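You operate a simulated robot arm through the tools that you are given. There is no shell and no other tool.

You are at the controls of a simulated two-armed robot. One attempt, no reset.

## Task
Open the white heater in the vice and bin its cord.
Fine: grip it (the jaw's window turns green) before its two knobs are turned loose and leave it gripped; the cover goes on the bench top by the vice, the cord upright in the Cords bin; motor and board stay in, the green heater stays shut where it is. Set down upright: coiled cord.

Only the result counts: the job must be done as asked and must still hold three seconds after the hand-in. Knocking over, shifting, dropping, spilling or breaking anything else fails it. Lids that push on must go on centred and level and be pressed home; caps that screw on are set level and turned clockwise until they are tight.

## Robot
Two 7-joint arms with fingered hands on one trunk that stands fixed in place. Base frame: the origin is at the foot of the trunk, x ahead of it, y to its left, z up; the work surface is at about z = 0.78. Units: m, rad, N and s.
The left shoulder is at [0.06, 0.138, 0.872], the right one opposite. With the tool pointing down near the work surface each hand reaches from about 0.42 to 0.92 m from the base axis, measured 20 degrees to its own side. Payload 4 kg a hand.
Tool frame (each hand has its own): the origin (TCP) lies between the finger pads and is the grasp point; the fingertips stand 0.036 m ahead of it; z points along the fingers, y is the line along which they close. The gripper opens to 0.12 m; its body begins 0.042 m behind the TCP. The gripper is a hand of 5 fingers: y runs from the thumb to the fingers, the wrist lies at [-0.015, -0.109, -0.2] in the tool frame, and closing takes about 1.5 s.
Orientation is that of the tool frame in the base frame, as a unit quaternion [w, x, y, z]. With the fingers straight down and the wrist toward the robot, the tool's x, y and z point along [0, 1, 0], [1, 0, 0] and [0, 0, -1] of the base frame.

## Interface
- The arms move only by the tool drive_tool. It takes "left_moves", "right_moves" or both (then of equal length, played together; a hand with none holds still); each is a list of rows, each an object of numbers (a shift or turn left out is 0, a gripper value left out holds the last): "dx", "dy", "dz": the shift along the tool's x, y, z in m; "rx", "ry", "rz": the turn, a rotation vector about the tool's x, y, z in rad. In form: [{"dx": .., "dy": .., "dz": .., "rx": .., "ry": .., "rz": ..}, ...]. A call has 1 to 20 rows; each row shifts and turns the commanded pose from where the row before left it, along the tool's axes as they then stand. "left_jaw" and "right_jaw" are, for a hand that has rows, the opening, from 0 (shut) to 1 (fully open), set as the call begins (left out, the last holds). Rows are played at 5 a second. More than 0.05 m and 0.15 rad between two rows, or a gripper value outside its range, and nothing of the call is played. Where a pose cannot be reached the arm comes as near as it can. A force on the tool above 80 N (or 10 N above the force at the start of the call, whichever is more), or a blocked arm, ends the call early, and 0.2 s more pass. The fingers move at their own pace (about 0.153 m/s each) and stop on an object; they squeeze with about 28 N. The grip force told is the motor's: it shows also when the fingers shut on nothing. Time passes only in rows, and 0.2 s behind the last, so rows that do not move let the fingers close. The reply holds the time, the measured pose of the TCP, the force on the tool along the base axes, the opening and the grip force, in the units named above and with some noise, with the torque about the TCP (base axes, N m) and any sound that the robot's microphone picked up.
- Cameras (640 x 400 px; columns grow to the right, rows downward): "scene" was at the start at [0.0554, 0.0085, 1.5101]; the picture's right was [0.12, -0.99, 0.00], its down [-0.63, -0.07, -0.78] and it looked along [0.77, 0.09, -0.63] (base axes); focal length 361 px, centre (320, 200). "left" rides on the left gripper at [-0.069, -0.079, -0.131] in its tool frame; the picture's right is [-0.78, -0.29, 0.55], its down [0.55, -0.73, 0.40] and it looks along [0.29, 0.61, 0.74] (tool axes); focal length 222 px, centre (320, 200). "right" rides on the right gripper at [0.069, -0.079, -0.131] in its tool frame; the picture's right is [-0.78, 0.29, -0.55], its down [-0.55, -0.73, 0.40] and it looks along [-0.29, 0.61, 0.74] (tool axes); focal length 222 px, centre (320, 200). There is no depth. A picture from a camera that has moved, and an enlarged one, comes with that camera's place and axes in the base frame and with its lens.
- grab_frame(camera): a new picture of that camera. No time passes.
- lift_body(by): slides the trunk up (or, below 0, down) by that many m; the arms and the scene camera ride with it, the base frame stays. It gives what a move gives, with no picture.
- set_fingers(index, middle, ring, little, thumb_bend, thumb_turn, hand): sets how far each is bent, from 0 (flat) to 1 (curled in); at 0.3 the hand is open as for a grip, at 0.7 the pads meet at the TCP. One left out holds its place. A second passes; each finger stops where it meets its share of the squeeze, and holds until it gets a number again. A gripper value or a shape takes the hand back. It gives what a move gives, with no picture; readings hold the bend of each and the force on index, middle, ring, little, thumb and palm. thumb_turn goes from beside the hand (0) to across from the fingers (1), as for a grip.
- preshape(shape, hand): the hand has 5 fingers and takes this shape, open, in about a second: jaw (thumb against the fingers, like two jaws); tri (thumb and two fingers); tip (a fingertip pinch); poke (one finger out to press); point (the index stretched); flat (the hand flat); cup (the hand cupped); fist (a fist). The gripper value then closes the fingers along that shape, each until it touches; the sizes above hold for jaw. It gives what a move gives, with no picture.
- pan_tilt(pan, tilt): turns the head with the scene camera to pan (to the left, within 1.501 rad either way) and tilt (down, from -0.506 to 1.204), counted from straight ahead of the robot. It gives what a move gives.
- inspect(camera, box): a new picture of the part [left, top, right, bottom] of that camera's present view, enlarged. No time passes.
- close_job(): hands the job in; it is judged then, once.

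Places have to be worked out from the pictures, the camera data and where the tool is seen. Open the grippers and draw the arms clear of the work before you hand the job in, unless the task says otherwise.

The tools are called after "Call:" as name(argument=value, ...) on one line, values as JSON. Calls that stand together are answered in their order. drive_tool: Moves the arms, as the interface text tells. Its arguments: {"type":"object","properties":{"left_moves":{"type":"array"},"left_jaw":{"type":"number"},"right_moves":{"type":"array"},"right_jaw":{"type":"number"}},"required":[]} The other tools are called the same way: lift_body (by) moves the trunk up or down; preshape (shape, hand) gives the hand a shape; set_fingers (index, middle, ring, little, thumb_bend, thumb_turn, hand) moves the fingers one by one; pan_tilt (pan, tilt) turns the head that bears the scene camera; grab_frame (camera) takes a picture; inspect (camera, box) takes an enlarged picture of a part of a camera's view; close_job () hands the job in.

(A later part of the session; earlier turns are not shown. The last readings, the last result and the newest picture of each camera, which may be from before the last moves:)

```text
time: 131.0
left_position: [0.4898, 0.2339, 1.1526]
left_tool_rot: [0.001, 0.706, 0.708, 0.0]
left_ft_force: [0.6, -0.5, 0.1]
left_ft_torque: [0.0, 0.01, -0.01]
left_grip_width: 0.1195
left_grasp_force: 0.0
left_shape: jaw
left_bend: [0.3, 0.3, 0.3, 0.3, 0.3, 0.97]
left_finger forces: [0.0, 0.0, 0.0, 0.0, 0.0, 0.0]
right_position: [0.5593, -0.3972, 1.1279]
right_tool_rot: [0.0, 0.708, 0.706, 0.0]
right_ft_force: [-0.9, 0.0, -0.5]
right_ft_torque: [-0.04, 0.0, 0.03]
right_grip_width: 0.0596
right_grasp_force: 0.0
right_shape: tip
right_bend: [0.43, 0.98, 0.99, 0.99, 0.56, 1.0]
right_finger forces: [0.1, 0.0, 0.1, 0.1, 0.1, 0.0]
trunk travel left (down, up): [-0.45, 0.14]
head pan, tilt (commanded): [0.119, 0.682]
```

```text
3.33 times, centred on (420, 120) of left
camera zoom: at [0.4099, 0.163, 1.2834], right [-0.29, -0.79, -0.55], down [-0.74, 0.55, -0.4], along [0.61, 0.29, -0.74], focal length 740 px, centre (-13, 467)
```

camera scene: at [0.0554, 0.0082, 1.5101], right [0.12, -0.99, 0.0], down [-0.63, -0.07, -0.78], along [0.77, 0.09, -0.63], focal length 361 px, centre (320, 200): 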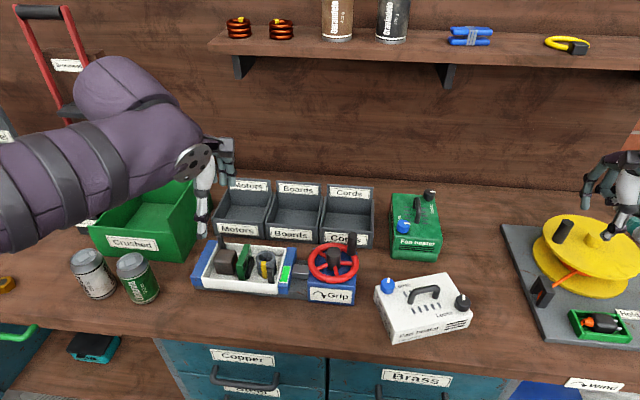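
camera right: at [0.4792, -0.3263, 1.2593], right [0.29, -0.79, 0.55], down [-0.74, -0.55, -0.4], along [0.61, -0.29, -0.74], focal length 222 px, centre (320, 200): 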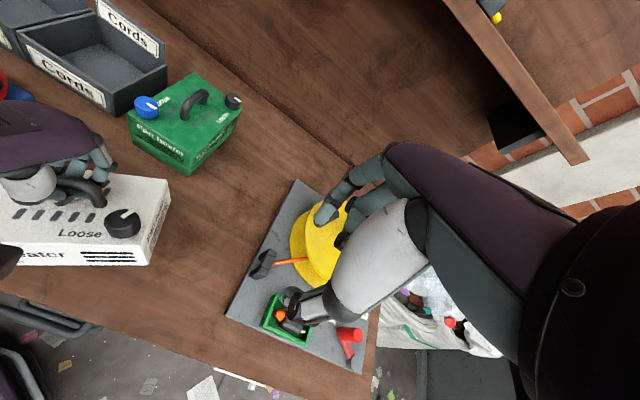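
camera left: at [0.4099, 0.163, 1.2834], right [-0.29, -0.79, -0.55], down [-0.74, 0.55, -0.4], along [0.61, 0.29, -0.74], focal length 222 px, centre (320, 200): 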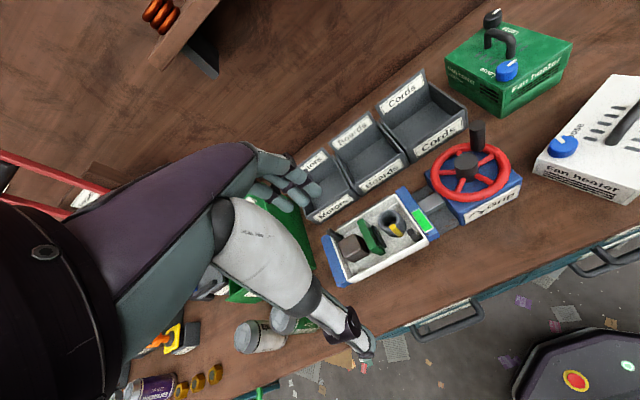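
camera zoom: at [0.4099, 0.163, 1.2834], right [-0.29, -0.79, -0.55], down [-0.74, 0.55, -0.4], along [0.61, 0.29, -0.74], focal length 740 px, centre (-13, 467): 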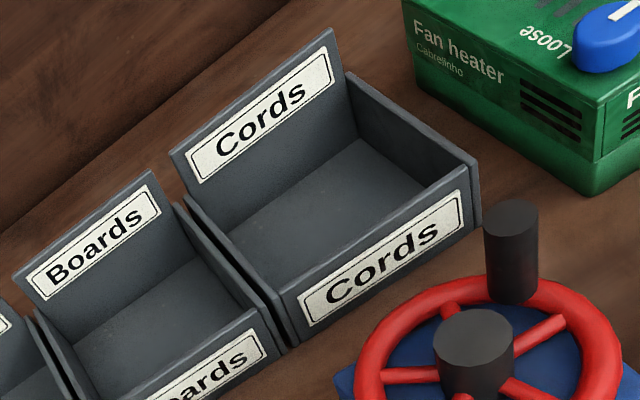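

The coil stands upright near [0.602, 0.203] with its top at about 0.882, a post close to its front-right, the board on its left. I'll pick it with the right hand (thumb and two fingers), so I move the left hand aside, shape the right hand and bring it over.

Call:
preshape(shape="tri", hand="right")

Call:
drive_tool(left_moves=[{"dx": 0.04}, {"dx": 0.04}, {"dx": 0.04}, {"dx": 0.04}, {"dx": 0.04}, {}, {}, {}, {}, {}, {}, {}, {}, {}, {}, {}], right_moves=[{"dx": 0.045, "dy": 0.004}, {"dx": 0.045, "dy": 0.004}, {"dx": 0.045, "dy": 0.004}, {"dx": 0.045, "dy": 0.004}, {"dx": 0.045, "dy": 0.004}, {"dx": 0.045, "dy": 0.004}, {"dx": 0.045, "dy": 0.004}, {"dx": 0.045, "dy": 0.004}, {"dx": 0.045, "dy": 0.004}, {"dx": 0.045, "dy": 0.004}, {"dx": 0.045}, {"dx": 0.045, "dz": 0.01}, {"dx": 0.045, "dz": 0.015}, {"dx": 0.015, "dz": 0.02, "rz": 0.13}, {"dz": 0.02, "rz": 0.13}, {}], right_jaw=0.55)

Call:
grab_frame(camera="right")

Call:
grab_frame(camera="scene")

Call:
grab_frame(camera="left")

```text
time: 131.9
left_position: [0.489, 0.2341, 1.1528]
left_tool_rot: [0.0, 0.705, 0.709, -0.001]
left_ft_force: [-0.4, 0.3, -0.5]
left_ft_torque: [-0.02, -0.01, 0.0]
left_grip_width: 0.1196
left_grasp_force: 0.0
left_shape: jaw
left_bend: [0.3, 0.3, 0.3, 0.3, 0.3, 0.97]
left_finger forces: [0.1, 0.0, 0.0, 0.0, 0.1, 0.1]
right_position: [0.5596, -0.3962, 1.1288]
right_tool_rot: [-0.001, 0.708, 0.706, 0.0]
right_ft_force: [-0.3, -0.3, 0.2]
right_ft_torque: [0.01, 0.03, -0.02]
right_grip_width: 0.12
right_grasp_force: 0.0
right_shape: tri
right_bend: [0.3, 0.3, 0.99, 0.99, 0.3, 0.97]
right_finger forces: [0.0, 0.0, 0.1, 0.0, 0.0, 0.0]
trunk travel left (down, up): [-0.45, 0.14]
head pan, tilt (commanded): [0.119, 0.682]
```

```text
time: 135.3
left_position: [0.4897, 0.4383, 1.1482]
left_tool_rot: [0.0, 0.705, 0.709, 0.0]
left_ft_force: [0.8, 0.7, 0.1]
left_ft_torque: [0.02, 0.02, -0.03]
left_grip_width: 0.1197
left_grasp_force: 0.1
left_shape: jaw
left_bend: [0.3, 0.3, 0.3, 0.3, 0.3, 0.97]
left_finger forces: [0.1, 0.0, 0.0, 0.1, 0.0, 0.1]
right_position: [0.6042, 0.2054, 1.064]
right_tool_rot: [0.0, 0.794, 0.608, 0.001]
right_ft_force: [-0.5, 0.7, -0.7]
right_ft_torque: [0.03, 0.01, 0.02]
right_grip_width: 0.0665
right_grasp_force: 0.0
right_shape: tri
right_bend: [0.4, 0.44, 0.99, 0.99, 0.51, 1.0]
right_finger forces: [0.0, 0.0, 0.0, 0.1, 0.0, 0.0]
trunk travel left (down, up): [-0.45, 0.14]
head pan, tilt (commanded): [0.119, 0.682]
```

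```text
taken
camera right: at [0.5457, 0.2929, 1.1946], right [0.07, -0.83, 0.55], down [-0.85, -0.34, -0.4], along [0.52, -0.44, -0.74], focal length 222 px, centre (320, 200)
```

right: 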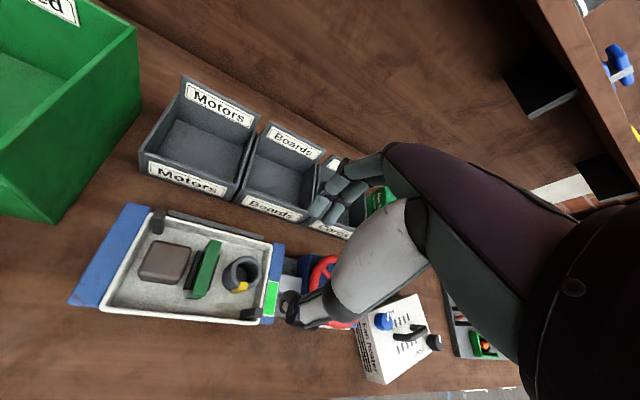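

```text
taken
camera scene: at [0.0554, 0.0084, 1.5102], right [0.12, -0.99, 0.0], down [-0.63, -0.07, -0.78], along [0.77, 0.09, -0.63], focal length 361 px, centre (320, 200)
```

scene: 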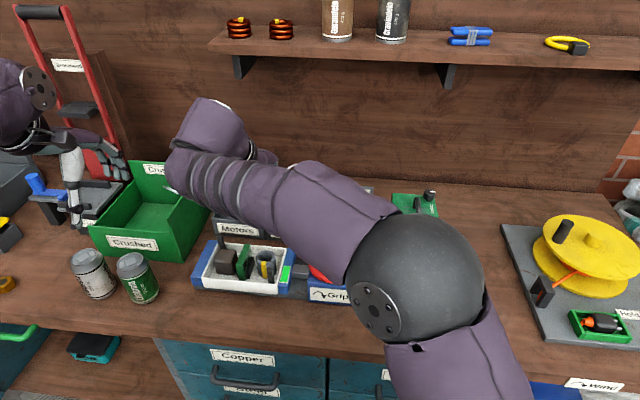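

```text
taken
camera left: at [0.4102, 0.3677, 1.28], right [-0.29, -0.79, -0.55], down [-0.74, 0.55, -0.4], along [0.61, 0.29, -0.74], focal length 222 px, centre (320, 200)
```

left: 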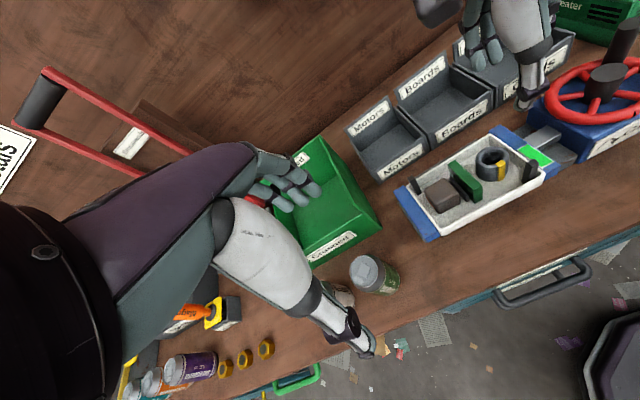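

Call:
inspect(camera="right", box=[180, 220, 320, 330])

Call:
inspect(camera="left", box=[430, 120, 560, 220])

Call:
inspect(camera="right", box=[220, 150, 400, 340])

```text
3.64 times, centred on (250, 275) of right
camera zoom: at [0.5457, 0.2929, 1.1946], right [0.07, -0.83, 0.55], down [-0.85, -0.34, -0.4], along [0.52, -0.44, -0.74], focal length 808 px, centre (574, -73)
```

zoom: 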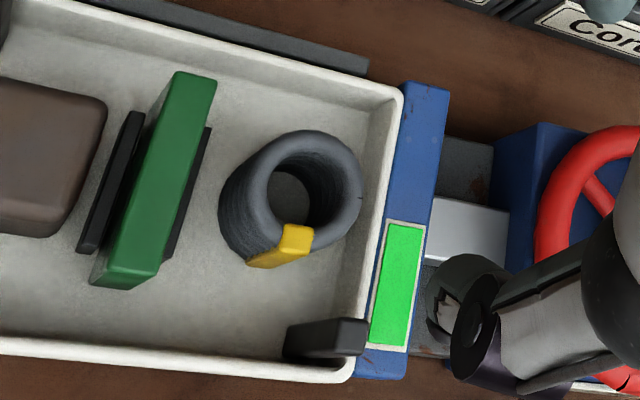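

```text
4.00 times, centred on (495, 170) of left
camera zoom: at [0.4102, 0.3677, 1.28], right [-0.29, -0.79, -0.55], down [-0.74, 0.55, -0.4], along [0.61, 0.29, -0.74], focal length 888 px, centre (-380, 320)
```

zoom: 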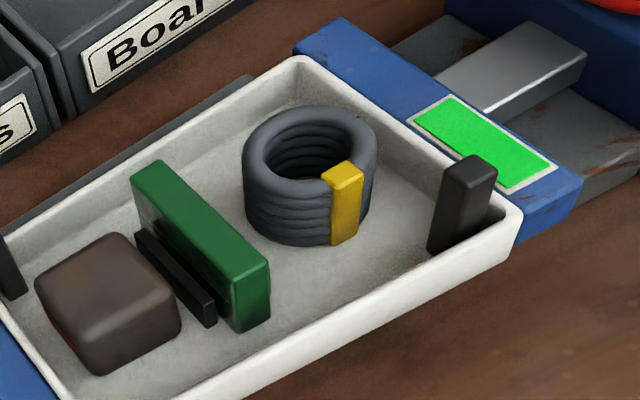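

```text
2.11 times, centred on (310, 245) of right
camera zoom: at [0.5457, 0.2929, 1.1946], right [0.07, -0.83, 0.55], down [-0.85, -0.34, -0.4], along [0.52, -0.44, -0.74], focal length 468 px, centre (341, 105)
```

zoom: 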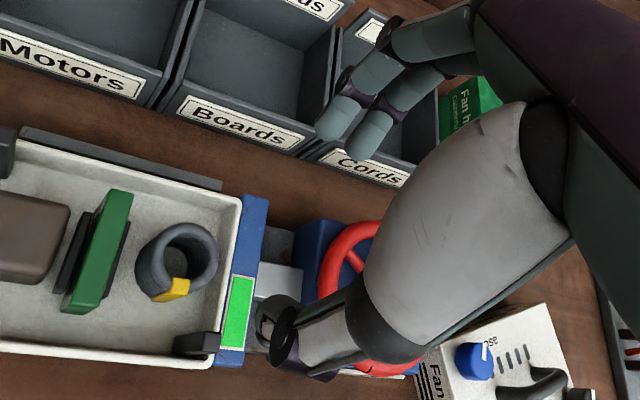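

From three views the coil's centre is about [0.614, 0.206], top near 0.867, 4.7 cm wide; the post is 2.5 cm clear of it. I move over it and descend part way to check alignment.

Call:
drive_tool(right_moves=[{"dy": 0.0092, "dx": 0.0035, "dz": 0.03}, {"dz": 0.04}, {"dz": 0.03}, {}])

Call:
inspect(camera="right", box=[160, 150, 400, 350])

Call:
inspect(camera="left", box=[400, 40, 580, 220])

```text
time: 136.3
left_position: [0.4888, 0.4388, 1.1485]
left_tool_rot: [0.0, 0.706, 0.708, 0.0]
left_ft_force: [-0.4, 0.5, -0.1]
left_ft_torque: [0.02, -0.02, 0.01]
left_grip_width: 0.1195
left_grasp_force: 0.1
left_shape: jaw
left_bend: [0.3, 0.3, 0.3, 0.3, 0.3, 0.97]
left_finger forces: [0.0, 0.0, 0.0, 0.0, 0.1, 0.1]
right_position: [0.6144, 0.2047, 0.9626]
right_tool_rot: [0.0, 0.794, 0.608, 0.0]
right_ft_force: [0.2, -0.5, -0.1]
right_ft_torque: [0.01, -0.02, 0.0]
right_grip_width: 0.0662
right_grasp_force: 0.1
right_shape: tri
right_bend: [0.4, 0.44, 0.99, 0.99, 0.51, 1.0]
right_finger forces: [0.0, 0.1, 0.0, 0.0, 0.1, 0.0]
trunk travel left (down, up): [-0.45, 0.14]
head pan, tilt (commanded): [0.119, 0.682]
```

```text
2.00 times, centred on (280, 250) of right
camera zoom: at [0.5561, 0.2939, 1.0939], right [0.08, -0.83, 0.55], down [-0.85, -0.34, -0.4], along [0.52, -0.44, -0.74], focal length 444 px, centre (400, 100)
```

zoom: 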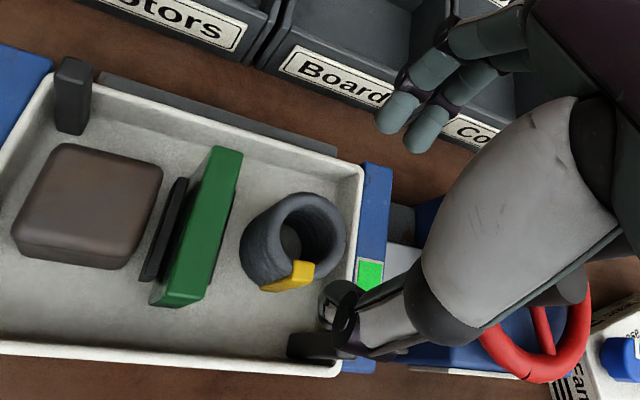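

```text
2.22 times, centred on (490, 130) of left
camera zoom: at [0.4102, 0.3678, 1.28], right [-0.29, -0.79, -0.55], down [-0.74, 0.55, -0.4], along [0.61, 0.29, -0.74], focal length 494 px, centre (-58, 356)
```

zoom: 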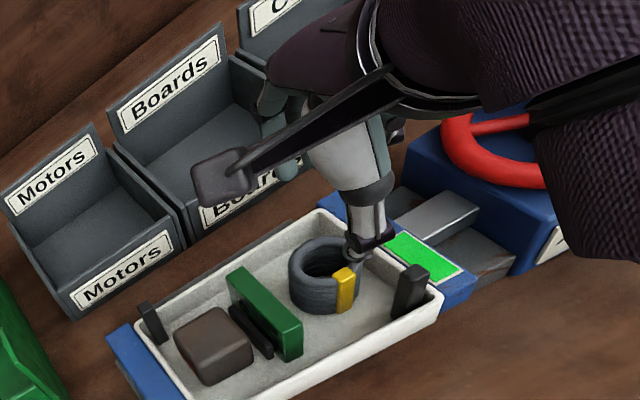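

Aligned within a couple of millimetres. I trim the position and descend to about 0.885 in steps, watching for contact.

Call:
drive_tool(right_moves=[{"dy": -0.003, "dx": 0.0018, "dz": 0.02}, {"dz": 0.02}, {"dz": 0.02}, {"dz": 0.01}, {"dz": 0.007}, {}])

Call:
inspect(camera="right", box=[160, 150, 400, 350])

Call:
inspect(camera="left", box=[430, 90, 570, 220])

Call:
inspect(camera="scene", box=[190, 215, 310, 300])

```text
time: 137.7
left_position: [0.4906, 0.4388, 1.1484]
left_tool_rot: [0.0, 0.706, 0.708, 0.0]
left_ft_force: [-0.6, -0.7, -0.3]
left_ft_torque: [-0.03, -0.02, 0.01]
left_grip_width: 0.1197
left_grasp_force: 0.0
left_shape: jaw
left_bend: [0.3, 0.3, 0.3, 0.3, 0.3, 0.97]
left_finger forces: [0.0, 0.0, 0.1, 0.0, 0.0, 0.0]
right_position: [0.6109, 0.2096, 0.8866]
right_tool_rot: [0.0, 0.794, 0.608, 0.0]
right_ft_force: [-0.5, -0.3, -0.5]
right_ft_torque: [0.0, 0.0, 0.06]
right_grip_width: 0.0662
right_grasp_force: 0.0
right_shape: tri
right_bend: [0.4, 0.44, 0.99, 0.99, 0.51, 1.0]
right_finger forces: [0.0, 0.1, 0.0, 0.0, 0.1, 0.0]
trunk travel left (down, up): [-0.45, 0.14]
head pan, tilt (commanded): [0.119, 0.682]
```

```text
2.00 times, centred on (280, 250) of right
camera zoom: at [0.5525, 0.298, 1.0173], right [0.08, -0.83, 0.55], down [-0.85, -0.34, -0.4], along [0.52, -0.44, -0.74], focal length 444 px, centre (400, 100)
```

zoom: 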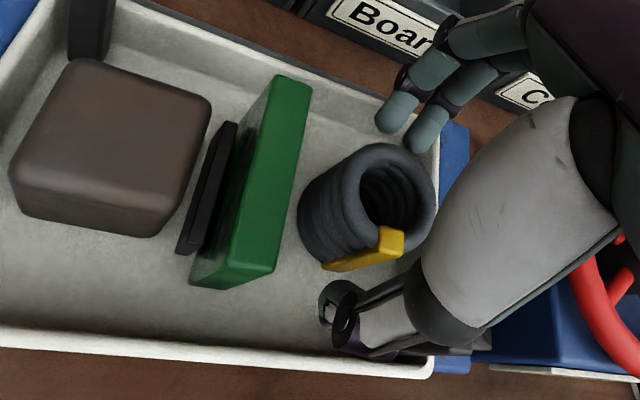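

```text
3.08 times, centred on (500, 155) of left
camera zoom: at [0.4102, 0.3678, 1.2799], right [-0.29, -0.79, -0.55], down [-0.74, 0.55, -0.4], along [0.61, 0.29, -0.74], focal length 684 px, centre (-234, 338)
```

zoom: 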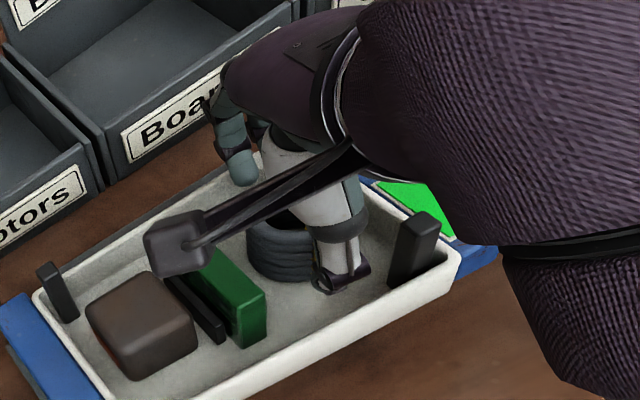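

```text
4.71 times, centred on (250, 258) of scene
camera zoom: at [0.0554, 0.0086, 1.5101], right [0.12, -0.99, 0.0], down [-0.63, -0.07, -0.78], along [0.77, 0.09, -0.63], focal length 1699 px, centre (649, -71)
```

zoom: 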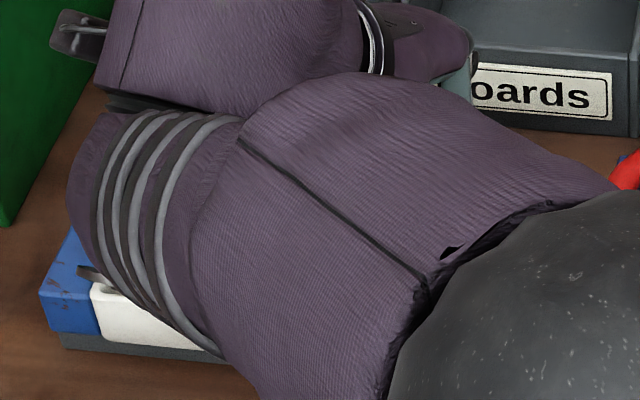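

Coil sits centred between thumb and the two fingers. I go 4 mm lower and close.

Call:
drive_tool(right_moves=[{"dz": 0.004}, {}])

Call:
drive_tool(right_moves=[{}, {}, {}, {}, {}, {}, {}], right_jaw=0.0)

Call:
inspect(camera="right", box=[160, 150, 400, 350])

Call:
inspect(camera="left", box=[430, 90, 570, 220])

```text
time: 138.3
left_position: [0.4899, 0.4385, 1.1486]
left_tool_rot: [0.0, 0.705, 0.709, 0.0]
left_ft_force: [0.0, 0.4, -0.3]
left_ft_torque: [0.02, 0.03, -0.01]
left_grip_width: 0.1197
left_grasp_force: 0.1
left_shape: jaw
left_bend: [0.3, 0.3, 0.3, 0.3, 0.3, 0.97]
left_finger forces: [0.0, 0.1, 0.0, 0.0, 0.0, 0.0]
right_position: [0.6106, 0.2094, 0.8822]
right_tool_rot: [0.0, 0.794, 0.608, 0.0]
right_ft_force: [-0.1, -0.5, -0.1]
right_ft_torque: [0.02, 0.0, -0.02]
right_grip_width: 0.0663
right_grasp_force: 0.0
right_shape: tri
right_bend: [0.4, 0.44, 0.99, 0.99, 0.51, 1.0]
right_finger forces: [0.1, 0.0, 0.0, 0.0, 0.0, 0.0]
trunk travel left (down, up): [-0.45, 0.14]
head pan, tilt (commanded): [0.119, 0.682]
```

```text
time: 139.9
left_position: [0.4896, 0.4384, 1.1487]
left_tool_rot: [-0.001, 0.705, 0.709, 0.001]
left_ft_force: [-0.8, 0.0, 0.8]
left_ft_torque: [0.01, 0.02, 0.01]
left_grip_width: 0.1197
left_grasp_force: 0.0
left_shape: jaw
left_bend: [0.3, 0.3, 0.3, 0.3, 0.3, 0.97]
left_finger forces: [0.0, 0.0, 0.0, 0.0, 0.0, 0.0]
right_position: [0.6114, 0.2084, 0.882]
right_tool_rot: [0.0, 0.794, 0.608, -0.001]
right_ft_force: [1.4, -0.5, 0.1]
right_ft_torque: [-0.05, -0.01, 0.01]
right_grip_width: 0.0386
right_grasp_force: 27.9
right_shape: tri
right_bend: [0.5, 0.52, 1.0, 1.0, 0.68, 1.0]
right_finger forces: [12.9, 12.4, 0.1, 0.0, 24.9, 0.1]
trunk travel left (down, up): [-0.45, 0.14]
head pan, tilt (commanded): [0.119, 0.682]
```

```text
2.00 times, centred on (280, 250) of right
camera zoom: at [0.5526, 0.298, 1.0136], right [0.08, -0.83, 0.55], down [-0.85, -0.34, -0.4], along [0.52, -0.44, -0.74], focal length 444 px, centre (400, 100)
```

zoom: 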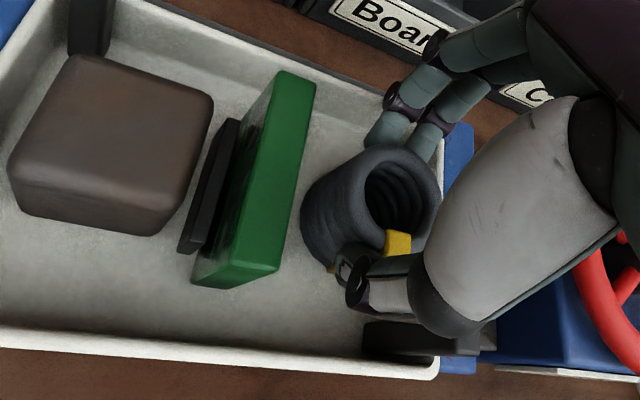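

```text
3.08 times, centred on (500, 155) of left
camera zoom: at [0.4103, 0.3679, 1.2799], right [-0.29, -0.79, -0.55], down [-0.74, 0.55, -0.4], along [0.61, 0.29, -0.74], focal length 684 px, centre (-234, 338)
```

zoom: 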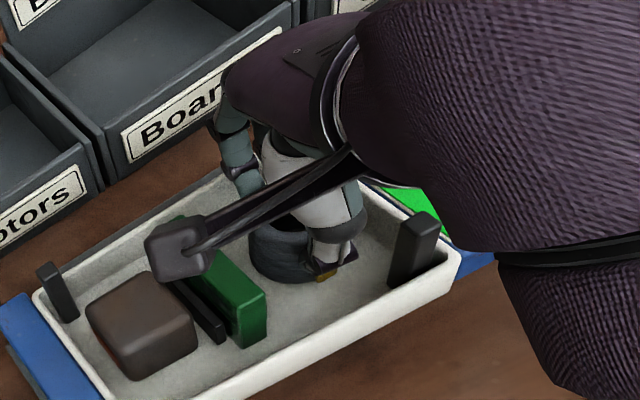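

A balanced three-point grip (13 + 12 N against 25 N). I lift slowly and check that only the coil comes.

Call:
drive_tool(right_moves=[{"dz": -0.005}, {"dz": -0.005}, {"dz": -0.008}, {"dz": -0.01}])

Call:
inspect(camera="right", box=[160, 150, 400, 350])

Call:
inspect(camera="left", box=[430, 90, 570, 220])

```text
time: 140.9
left_position: [0.4895, 0.4387, 1.1498]
left_tool_rot: [0.0, 0.705, 0.709, 0.001]
left_ft_force: [-0.4, 1.3, 0.0]
left_ft_torque: [0.01, 0.0, 0.03]
left_grip_width: 0.1199
left_grasp_force: 0.0
left_shape: jaw
left_bend: [0.3, 0.3, 0.3, 0.3, 0.3, 0.97]
left_finger forces: [0.0, 0.1, 0.0, 0.1, 0.1, 0.1]
right_position: [0.6112, 0.2074, 0.9099]
right_tool_rot: [-0.001, 0.794, 0.608, 0.0]
right_ft_force: [0.5, -0.5, -0.5]
right_ft_torque: [-0.04, 0.04, -0.03]
right_grip_width: 0.0386
right_grasp_force: 27.7
right_shape: tri
right_bend: [0.5, 0.52, 1.0, 1.0, 0.68, 1.0]
right_finger forces: [12.8, 12.4, 0.1, 0.0, 24.9, 0.1]
trunk travel left (down, up): [-0.45, 0.14]
head pan, tilt (commanded): [0.119, 0.682]
```

```text
2.00 times, centred on (280, 250) of right
camera zoom: at [0.5527, 0.2963, 1.0409], right [0.08, -0.83, 0.55], down [-0.85, -0.34, -0.4], along [0.52, -0.44, -0.74], focal length 444 px, centre (400, 100)
```

zoom: 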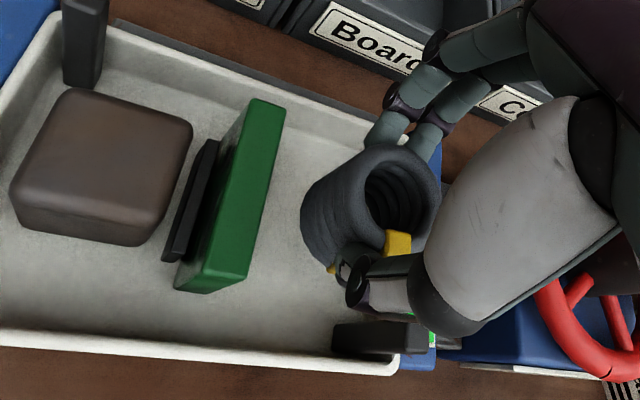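

```text
3.08 times, centred on (500, 155) of left
camera zoom: at [0.4102, 0.3678, 1.2799], right [-0.29, -0.79, -0.55], down [-0.74, 0.55, -0.4], along [0.61, 0.29, -0.74], focal length 684 px, centre (-234, 338)
```

zoom: 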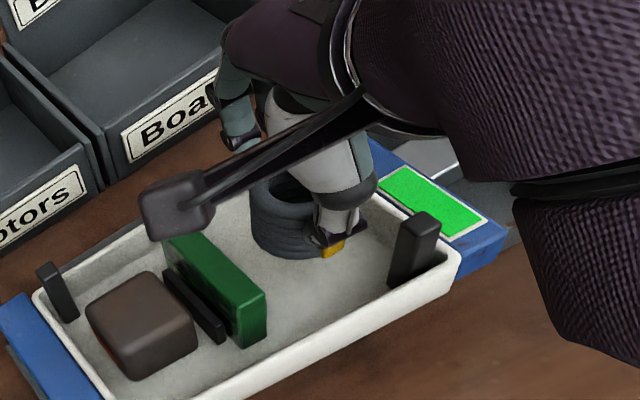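

The coil comes up cleanly; heater and board stay. I raise it well clear and then carry it toward the Cords bin, turning the hand so the pinch will run diagonally inside the bin.

Call:
drive_tool(right_moves=[{"dz": -0.02}, {"dz": -0.03}, {"dz": -0.03}, {"dz": -0.03}, {"dz": -0.03}, {"dz": -0.015}, {}])

Call:
inspect(camera="right", box=[160, 150, 400, 350])

Call:
grab_frame(camera="left")

```text
time: 142.5
left_position: [0.4893, 0.4392, 1.1495]
left_tool_rot: [0.0, 0.705, 0.709, 0.0]
left_ft_force: [0.0, -0.4, -0.8]
left_ft_torque: [0.0, 0.02, -0.01]
left_grip_width: 0.1197
left_grasp_force: 0.0
left_shape: jaw
left_bend: [0.3, 0.3, 0.3, 0.3, 0.3, 0.97]
left_finger forces: [0.0, 0.1, 0.1, 0.0, 0.1, 0.0]
right_position: [0.6104, 0.2092, 1.0652]
right_tool_rot: [0.0, 0.794, 0.608, 0.0]
right_ft_force: [-0.6, -0.5, -0.8]
right_ft_torque: [0.01, -0.01, -0.05]
right_grip_width: 0.0388
right_grasp_force: 28.2
right_shape: tri
right_bend: [0.5, 0.52, 1.0, 1.0, 0.68, 1.0]
right_finger forces: [12.8, 12.4, 0.1, 0.0, 24.8, 0.0]
trunk travel left (down, up): [-0.45, 0.14]
head pan, tilt (commanded): [0.119, 0.682]
```

```text
2.00 times, centred on (280, 250) of right
camera zoom: at [0.5515, 0.2981, 1.1956], right [0.08, -0.83, 0.55], down [-0.85, -0.34, -0.4], along [0.52, -0.44, -0.74], focal length 444 px, centre (400, 100)
```

zoom: 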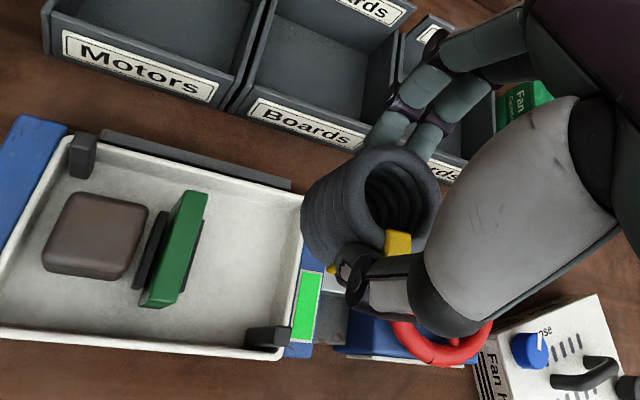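

```text
taken
camera left: at [0.4103, 0.3679, 1.2798], right [-0.29, -0.79, -0.55], down [-0.74, 0.55, -0.4], along [0.61, 0.29, -0.74], focal length 222 px, centre (320, 200)
```

left: 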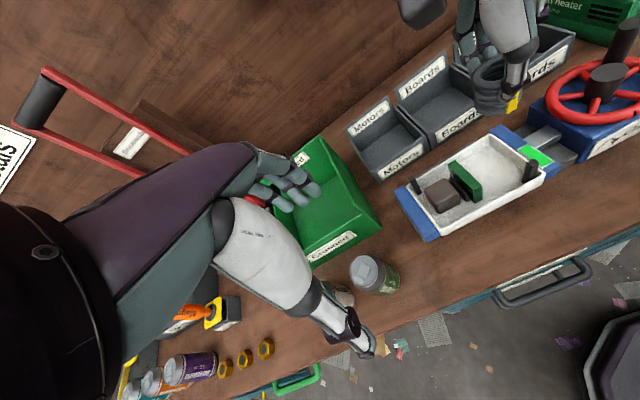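

The coil hangs upright and steady. I turn the hand counter-clockwise by about 74°, then translate to above the bin at [0.80, 0.00].

Call:
drive_tool(right_moves=[{"rz": -0.129}, {"rz": -0.129}, {"rz": -0.129}, {"rz": -0.129}, {"rz": -0.129}, {"rz": -0.129}, {"rz": -0.129}, {"rz": -0.129}, {"rz": -0.129}, {"rz": -0.129}, {}])

Call:
drive_tool(right_moves=[{"dy": -0.0119, "dx": -0.0382}, {"dy": -0.0119, "dx": -0.0382}, {"dy": -0.0119, "dx": -0.0382}, {"dy": -0.0119, "dx": -0.0382}, {"dy": -0.0119, "dx": -0.0382}, {"dy": -0.0119, "dx": -0.0382}, {"dy": -0.0119, "dx": -0.0382}, {}])

Call:
grab_frame(camera="scene")

Call:
grab_frame(camera="right")

Call:
grab_frame(camera="left")

```text
time: 144.9
left_position: [0.4894, 0.4379, 1.1483]
left_tool_rot: [0.0, 0.705, 0.709, 0.0]
left_ft_force: [0.2, 0.0, -0.7]
left_ft_torque: [-0.02, 0.03, 0.02]
left_grip_width: 0.1196
left_grasp_force: 0.1
left_shape: jaw
left_bend: [0.3, 0.3, 0.3, 0.3, 0.3, 0.97]
left_finger forces: [0.1, 0.0, 0.0, 0.0, 0.0, 0.0]
right_position: [0.6104, 0.2076, 1.0648]
right_tool_rot: [-0.001, 0.267, 0.964, 0.0]
right_ft_force: [0.2, -0.2, -1.6]
right_ft_torque: [0.01, 0.0, 0.05]
right_grip_width: 0.0385
right_grasp_force: 28.2
right_shape: tri
right_bend: [0.5, 0.52, 1.0, 1.0, 0.68, 1.0]
right_finger forces: [12.8, 12.5, 0.0, 0.1, 24.8, 0.0]
trunk travel left (down, up): [-0.45, 0.14]
head pan, tilt (commanded): [0.119, 0.682]
```

```text
time: 146.7
left_position: [0.4898, 0.4385, 1.1479]
left_tool_rot: [0.0, 0.706, 0.709, 0.0]
left_ft_force: [-0.3, -0.3, 1.6]
left_ft_torque: [-0.01, 0.01, 0.05]
left_grip_width: 0.1197
left_grasp_force: 0.0
left_shape: jaw
left_bend: [0.3, 0.3, 0.3, 0.3, 0.3, 0.97]
left_finger forces: [0.0, 0.0, 0.0, 0.0, 0.0, 0.1]
right_position: [0.7696, 0.0254, 1.0621]
right_tool_rot: [0.0, 0.269, 0.963, -0.001]
right_ft_force: [0.0, 0.5, -1.6]
right_ft_torque: [0.02, 0.0, 0.01]
right_grip_width: 0.0385
right_grasp_force: 27.9
right_shape: tri
right_bend: [0.5, 0.52, 1.0, 1.0, 0.68, 1.0]
right_finger forces: [12.7, 12.4, 0.0, 0.0, 24.8, 0.1]
right hand out of reach, approached as far as the arm can: row 7
trunk travel left (down, up): [-0.45, 0.14]
head pan, tilt (commanded): [0.119, 0.682]
```

```text
taken
camera scene: at [0.0558, 0.0087, 1.5101], right [0.12, -0.99, 0.0], down [-0.63, -0.07, -0.78], along [0.77, 0.09, -0.63], focal length 361 px, centre (320, 200)
```

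scene: 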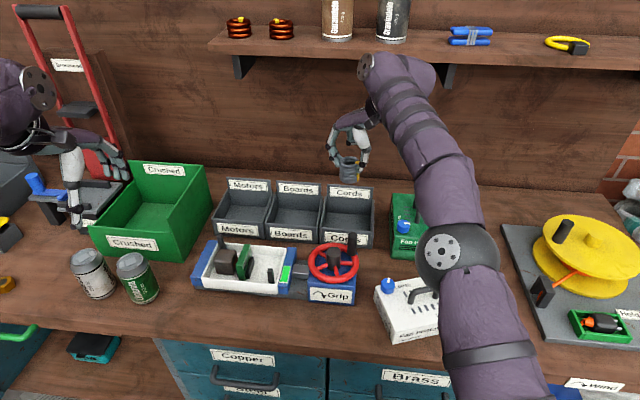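

```text
taken
camera right: at [0.6692, -0.0054, 1.1935], right [0.82, -0.16, 0.55], down [0.09, -0.91, -0.4], along [0.56, 0.37, -0.74], focal length 222 px, centre (320, 200)
```

right: 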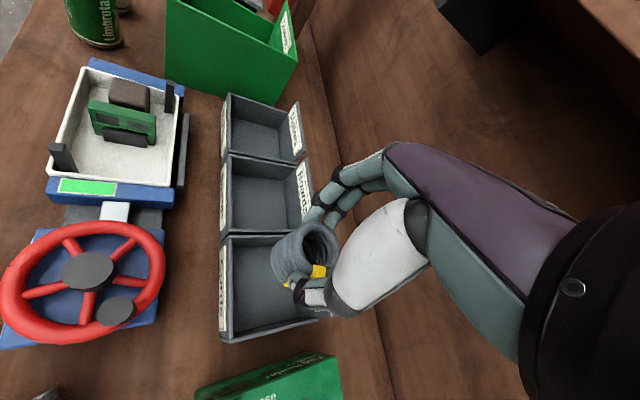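

```text
taken
camera left: at [0.4106, 0.3679, 1.2797], right [-0.29, -0.79, -0.55], down [-0.74, 0.55, -0.4], along [0.61, 0.29, -0.74], focal length 222 px, centre (320, 200)
```

left: 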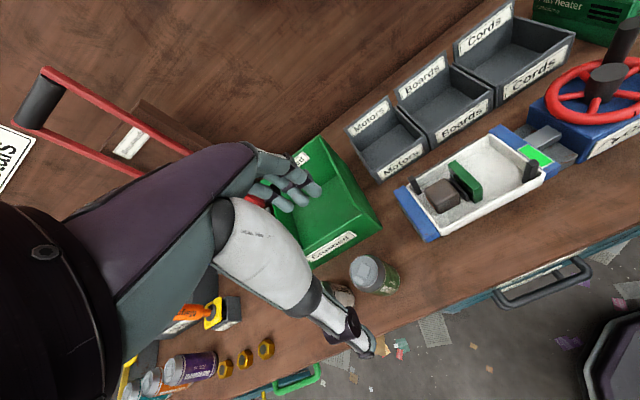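

The arm ran out of reach at this height just short of the target. Lower down it reaches farther, so I descend about 10 cm (coil bottom stays above the bin walls) and check where it ends up.

Call:
drive_tool(right_moves=[{"dz": 0.03}, {"dz": 0.035}, {"dz": 0.035}, {}])

Call:
grab_frame(camera="right")

Call:
inspect(camera="scene", box=[280, 120, 420, 260])

Call:
inspect(camera="left", box=[440, 0, 640, 130])

```text
time: 147.7
left_position: [0.4886, 0.4385, 1.149]
left_tool_rot: [-0.001, 0.705, 0.709, 0.0]
left_ft_force: [0.1, 0.8, 0.2]
left_ft_torque: [0.01, -0.02, -0.01]
left_grip_width: 0.1198
left_grasp_force: 0.0
left_shape: jaw
left_bend: [0.3, 0.3, 0.3, 0.3, 0.3, 0.97]
left_finger forces: [0.1, 0.1, 0.0, 0.0, 0.0, 0.1]
right_position: [0.7717, 0.0229, 0.9643]
right_tool_rot: [0.0, 0.27, 0.963, 0.0]
right_ft_force: [-0.1, 0.3, -0.4]
right_ft_torque: [-0.01, 0.0, 0.01]
right_grip_width: 0.0381
right_grasp_force: 27.4
right_shape: tri
right_bend: [0.5, 0.52, 1.0, 1.0, 0.68, 1.0]
right_finger forces: [12.6, 12.4, 0.0, 0.0, 24.7, 0.0]
trunk travel left (down, up): [-0.45, 0.14]
head pan, tilt (commanded): [0.119, 0.682]
```

```text
taken
camera right: at [0.6709, -0.0086, 1.0961], right [0.82, -0.16, 0.55], down [0.09, -0.91, -0.4], along [0.56, 0.38, -0.74], focal length 222 px, centre (320, 200)
```

right: 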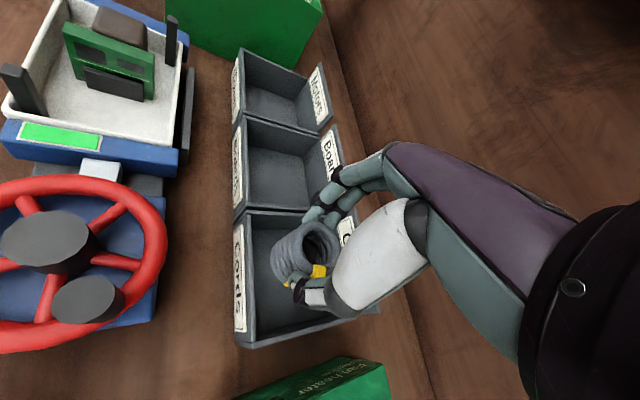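

```text
2.86 times, centred on (350, 190) of scene
camera zoom: at [0.0554, 0.0085, 1.5102], right [0.12, -0.99, 0.0], down [-0.63, -0.07, -0.78], along [0.77, 0.09, -0.63], focal length 1032 px, centre (234, 229)
```

zoom: 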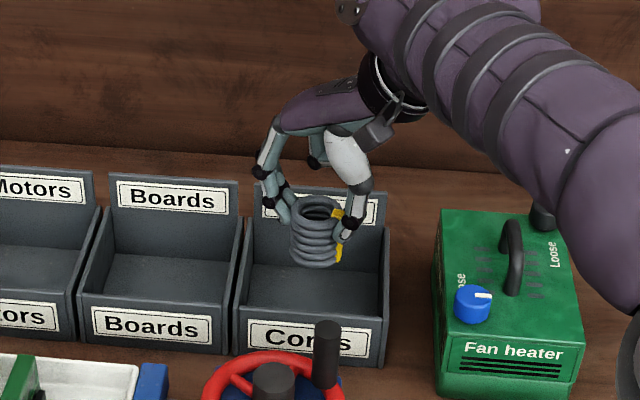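

```text
3.08 times, centred on (540, 65) of left
camera zoom: at [0.4102, 0.3678, 1.2799], right [-0.29, -0.79, -0.55], down [-0.74, 0.55, -0.4], along [0.61, 0.29, -0.74], focal length 684 px, centre (-357, 615)
```

zoom: 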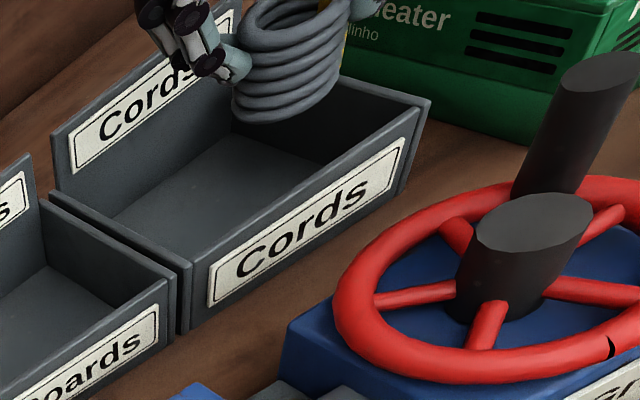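

The command settled at [0.772, 0.023, 0.964]; the coil hangs upright over the bin's front part. The bin's inside spans roughly x 0.76–0.885, y −0.04–0.083, so I turn to a 45° diagonal and shift to [0.805, 0.008].

Call:
drive_tool(right_moves=[{"rz": 0.12}, {"rz": 0.12}, {"dy": 0.0065, "dx": -0.017}, {"dy": 0.0065, "dx": -0.017}, {}])

Call:
inspect(camera="right", box=[200, 160, 400, 370])

Call:
inspect(camera="scene", box=[300, 150, 400, 250])

Call:
inspect(camera="left", box=[440, 0, 640, 130])

```text
time: 148.9
left_position: [0.4903, 0.4395, 1.1485]
left_tool_rot: [-0.001, 0.705, 0.709, 0.0]
left_ft_force: [0.3, -0.2, 0.4]
left_ft_torque: [-0.03, -0.01, -0.01]
left_grip_width: 0.1199
left_grasp_force: 0.1
left_shape: jaw
left_bend: [0.3, 0.3, 0.3, 0.3, 0.3, 0.97]
left_finger forces: [0.1, 0.0, 0.0, 0.0, 0.1, 0.0]
right_position: [0.8033, 0.01, 0.9626]
right_tool_rot: [0.0, 0.383, 0.924, 0.0]
right_ft_force: [0.9, -0.1, -1.1]
right_ft_torque: [0.02, 0.02, 0.0]
right_grip_width: 0.0378
right_grasp_force: 28.2
right_shape: tri
right_bend: [0.5, 0.52, 1.0, 1.0, 0.68, 1.0]
right_finger forces: [12.6, 12.4, 0.1, 0.0, 24.7, 0.0]
trunk travel left (down, up): [-0.45, 0.14]
head pan, tilt (commanded): [0.119, 0.682]
```

```text
1.90 times, centred on (300, 265) of right
camera zoom: at [0.698, 0.0042, 1.0949], right [0.76, -0.35, 0.55], down [-0.13, -0.91, -0.4], along [0.64, 0.23, -0.74], focal length 423 px, centre (358, 76)
```

zoom: 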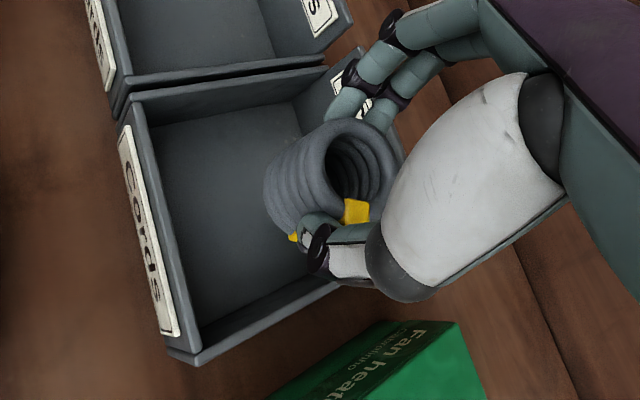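

```text
4.00 times, centred on (350, 200) of scene
camera zoom: at [0.0554, 0.0085, 1.5102], right [0.12, -0.99, 0.0], down [-0.63, -0.07, -0.78], along [0.77, 0.09, -0.63], focal length 1444 px, centre (200, 200)
```

zoom: 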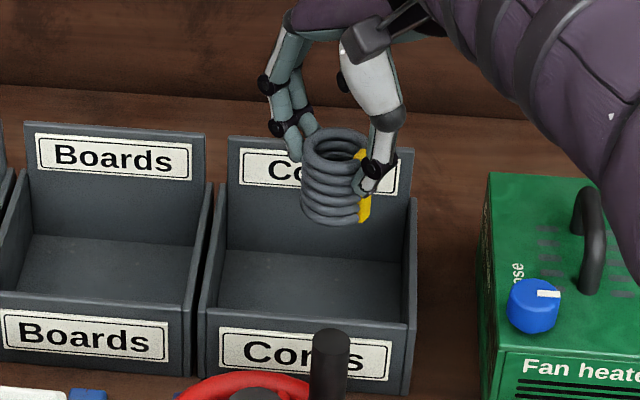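

```text
3.08 times, centred on (540, 65) of left
camera zoom: at [0.4102, 0.3678, 1.2799], right [-0.29, -0.79, -0.55], down [-0.74, 0.55, -0.4], along [0.61, 0.29, -0.74], focal length 684 px, centre (-357, 615)
```

zoom: 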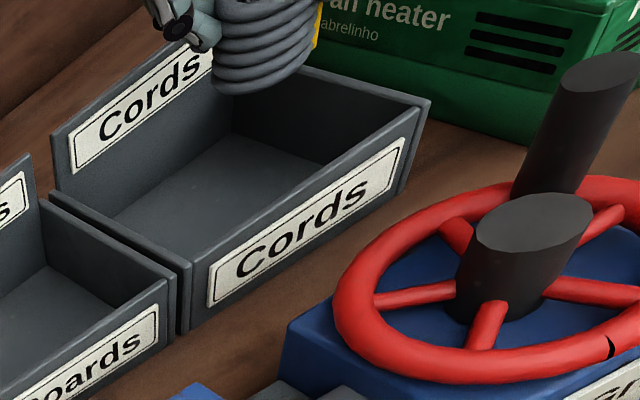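

The bin's rim spans x 0.752–0.89 and y −0.044–0.094. I shift the coil to about [0.81, 0.016] and lower it into the bin in stages.

Call:
drive_tool(right_moves=[{"dy": 0.009}, {"dz": 0.025}, {"dz": 0.025}, {"dz": 0.02}, {"dz": 0.01}, {}])

Call:
inspect(camera="right", box=[200, 160, 400, 370])

Call:
inspect(camera="scene", box=[300, 150, 400, 250])

Call:
inspect(camera="left", box=[440, 0, 640, 130])

```text
time: 150.3
left_position: [0.4899, 0.438, 1.149]
left_tool_rot: [-0.001, 0.705, 0.709, 0.0]
left_ft_force: [0.2, 0.3, 0.2]
left_ft_torque: [0.0, 0.03, 0.02]
left_grip_width: 0.1196
left_grasp_force: 0.1
left_shape: jaw
left_bend: [0.3, 0.3, 0.3, 0.3, 0.3, 0.97]
left_finger forces: [0.1, 0.0, 0.0, 0.1, 0.0, 0.0]
right_position: [0.8113, 0.0187, 0.8832]
right_tool_rot: [0.0, 0.382, 0.924, 0.0]
right_ft_force: [0.4, 0.2, -0.9]
right_ft_torque: [-0.02, -0.03, 0.0]
right_grip_width: 0.0379
right_grasp_force: 28.1
right_shape: tri
right_bend: [0.5, 0.52, 1.0, 1.0, 0.68, 1.0]
right_finger forces: [12.6, 12.4, 0.0, 0.0, 24.6, 0.0]
trunk travel left (down, up): [-0.45, 0.14]
head pan, tilt (commanded): [0.119, 0.682]
```

```text
1.90 times, centred on (300, 265) of right
camera zoom: at [0.7055, 0.0113, 1.0147], right [0.76, -0.35, 0.55], down [-0.13, -0.91, -0.4], along [0.64, 0.23, -0.74], focal length 423 px, centre (358, 76)
```

zoom: 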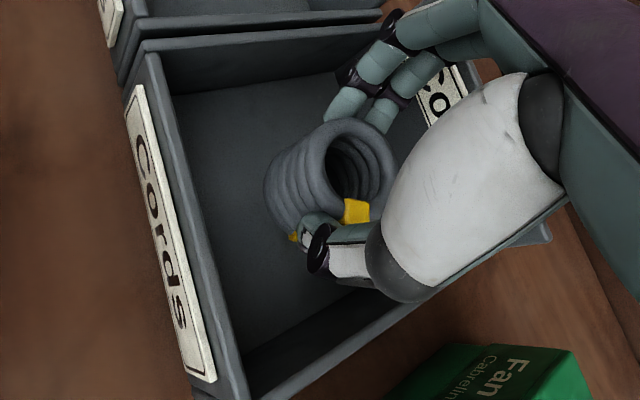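

```text
4.00 times, centred on (350, 200) of scene
camera zoom: at [0.0556, 0.0085, 1.5101], right [0.12, -0.99, 0.0], down [-0.63, -0.07, -0.78], along [0.77, 0.09, -0.63], focal length 1444 px, centre (200, 200)
```

zoom: 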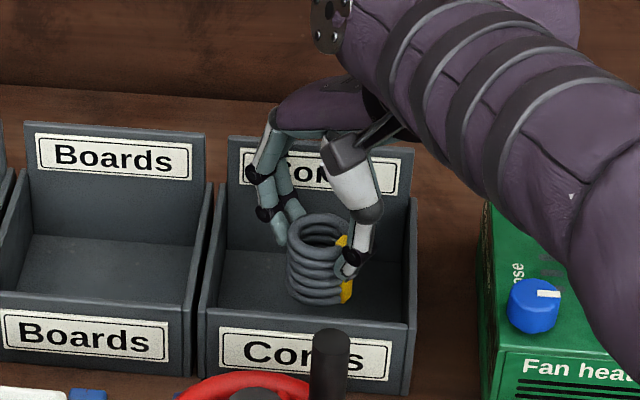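

```text
3.08 times, centred on (540, 65) of left
camera zoom: at [0.4104, 0.3678, 1.2799], right [-0.29, -0.79, -0.55], down [-0.74, 0.55, -0.4], along [0.61, 0.29, -0.74], focal length 684 px, centre (-357, 615)
```

zoom: 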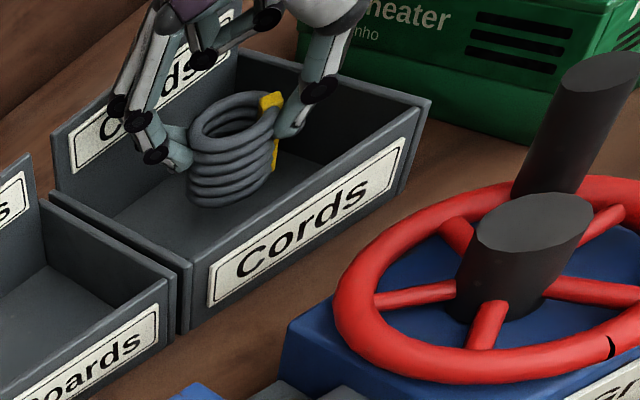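

The coil is inside the bin, centred, upright, with clearance all round. I lower further, finishing in small steps until it touches the floor.

Call:
drive_tool(right_moves=[{"dz": 0.01}, {"dz": 0.01}, {"dz": 0.006}, {"dz": 0.003}])

Call:
inspect(camera="left", box=[440, 0, 640, 130])

Call:
drive_tool(right_moves=[{"dz": 0.003}, {"dz": 0.002}])

Call:
drive_tool(right_moves=[{"dz": 0.002}, {"dz": 0.002}])

```text
time: 151.3
left_position: [0.4885, 0.438, 1.1491]
left_tool_rot: [0.0, 0.705, 0.71, 0.0]
left_ft_force: [-0.1, -0.1, -0.3]
left_ft_torque: [-0.01, 0.01, 0.04]
left_grip_width: 0.1196
left_grasp_force: 0.0
left_shape: jaw
left_bend: [0.3, 0.3, 0.3, 0.3, 0.3, 0.97]
left_finger forces: [0.0, 0.0, 0.0, 0.1, 0.0, 0.0]
right_position: [0.8111, 0.0168, 0.854]
right_tool_rot: [-0.001, 0.382, 0.924, -0.001]
right_ft_force: [0.4, 0.0, -1.4]
right_ft_torque: [0.01, 0.02, 0.02]
right_grip_width: 0.0379
right_grasp_force: 28.4
right_shape: tri
right_bend: [0.5, 0.52, 1.0, 1.0, 0.68, 1.0]
right_finger forces: [12.6, 12.4, 0.1, 0.1, 24.6, 0.0]
trunk travel left (down, up): [-0.45, 0.14]
head pan, tilt (commanded): [0.119, 0.682]
```

```text
3.08 times, centred on (540, 65) of left
camera zoom: at [0.4105, 0.3678, 1.2798], right [-0.29, -0.79, -0.55], down [-0.74, 0.55, -0.4], along [0.61, 0.29, -0.74], focal length 684 px, centre (-357, 615)
```

zoom: 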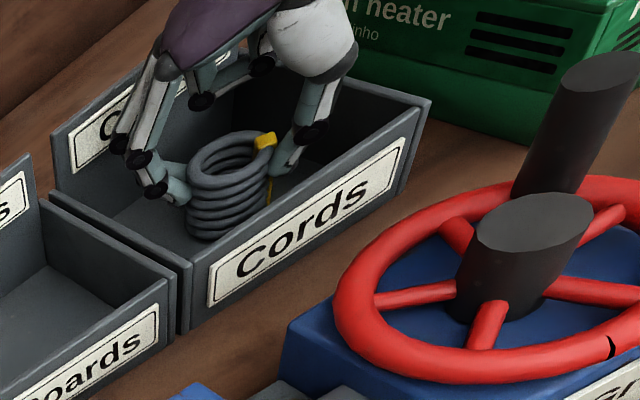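

```text
time: 151.9
left_position: [0.4897, 0.4391, 1.1499]
left_tool_rot: [0.0, 0.705, 0.709, 0.0]
left_ft_force: [0.2, -0.2, -0.7]
left_ft_torque: [0.02, 0.02, 0.0]
left_grip_width: 0.1199
left_grasp_force: 0.1
left_shape: jaw
left_bend: [0.3, 0.3, 0.3, 0.3, 0.3, 0.97]
left_finger forces: [0.0, 0.0, 0.1, 0.0, 0.0, 0.0]
right_position: [0.812, 0.0167, 0.851]
right_tool_rot: [0.001, 0.382, 0.924, 0.0]
right_ft_force: [-0.4, -1.3, 4.6]
right_ft_torque: [0.03, 0.01, 0.02]
right_grip_width: 0.0381
right_grasp_force: 27.8
right_shape: tri
right_bend: [0.51, 0.52, 1.0, 1.0, 0.68, 1.0]
right_finger forces: [12.9, 12.8, 0.0, 0.0, 25.8, 0.0]
trunk travel left (down, up): [-0.45, 0.14]
head pan, tilt (commanded): [0.119, 0.682]
```

```text
time: 152.5
left_position: [0.4889, 0.4383, 1.1506]
left_tool_rot: [0.001, 0.705, 0.709, 0.0]
left_ft_force: [-0.4, -0.3, -0.1]
left_ft_torque: [0.0, -0.03, -0.04]
left_grip_width: 0.1197
left_grasp_force: 0.0
left_shape: jaw
left_bend: [0.3, 0.3, 0.3, 0.3, 0.3, 0.97]
left_finger forces: [0.0, 0.0, 0.0, 0.0, 0.0, 0.1]
right_position: [0.812, 0.0163, 0.8502]
right_tool_rot: [0.003, 0.384, 0.923, 0.002]
right_ft_force: [2.5, 0.1, 16.0]
right_ft_torque: [0.01, -0.11, 0.01]
right_grip_width: 0.0389
right_grasp_force: 27.9
right_shape: tri
right_bend: [0.5, 0.52, 1.0, 1.0, 0.68, 1.0]
right_finger forces: [14.1, 14.7, 0.0, 0.1, 27.3, 0.0]
trunk travel left (down, up): [-0.45, 0.14]
head pan, tilt (commanded): [0.119, 0.682]
```

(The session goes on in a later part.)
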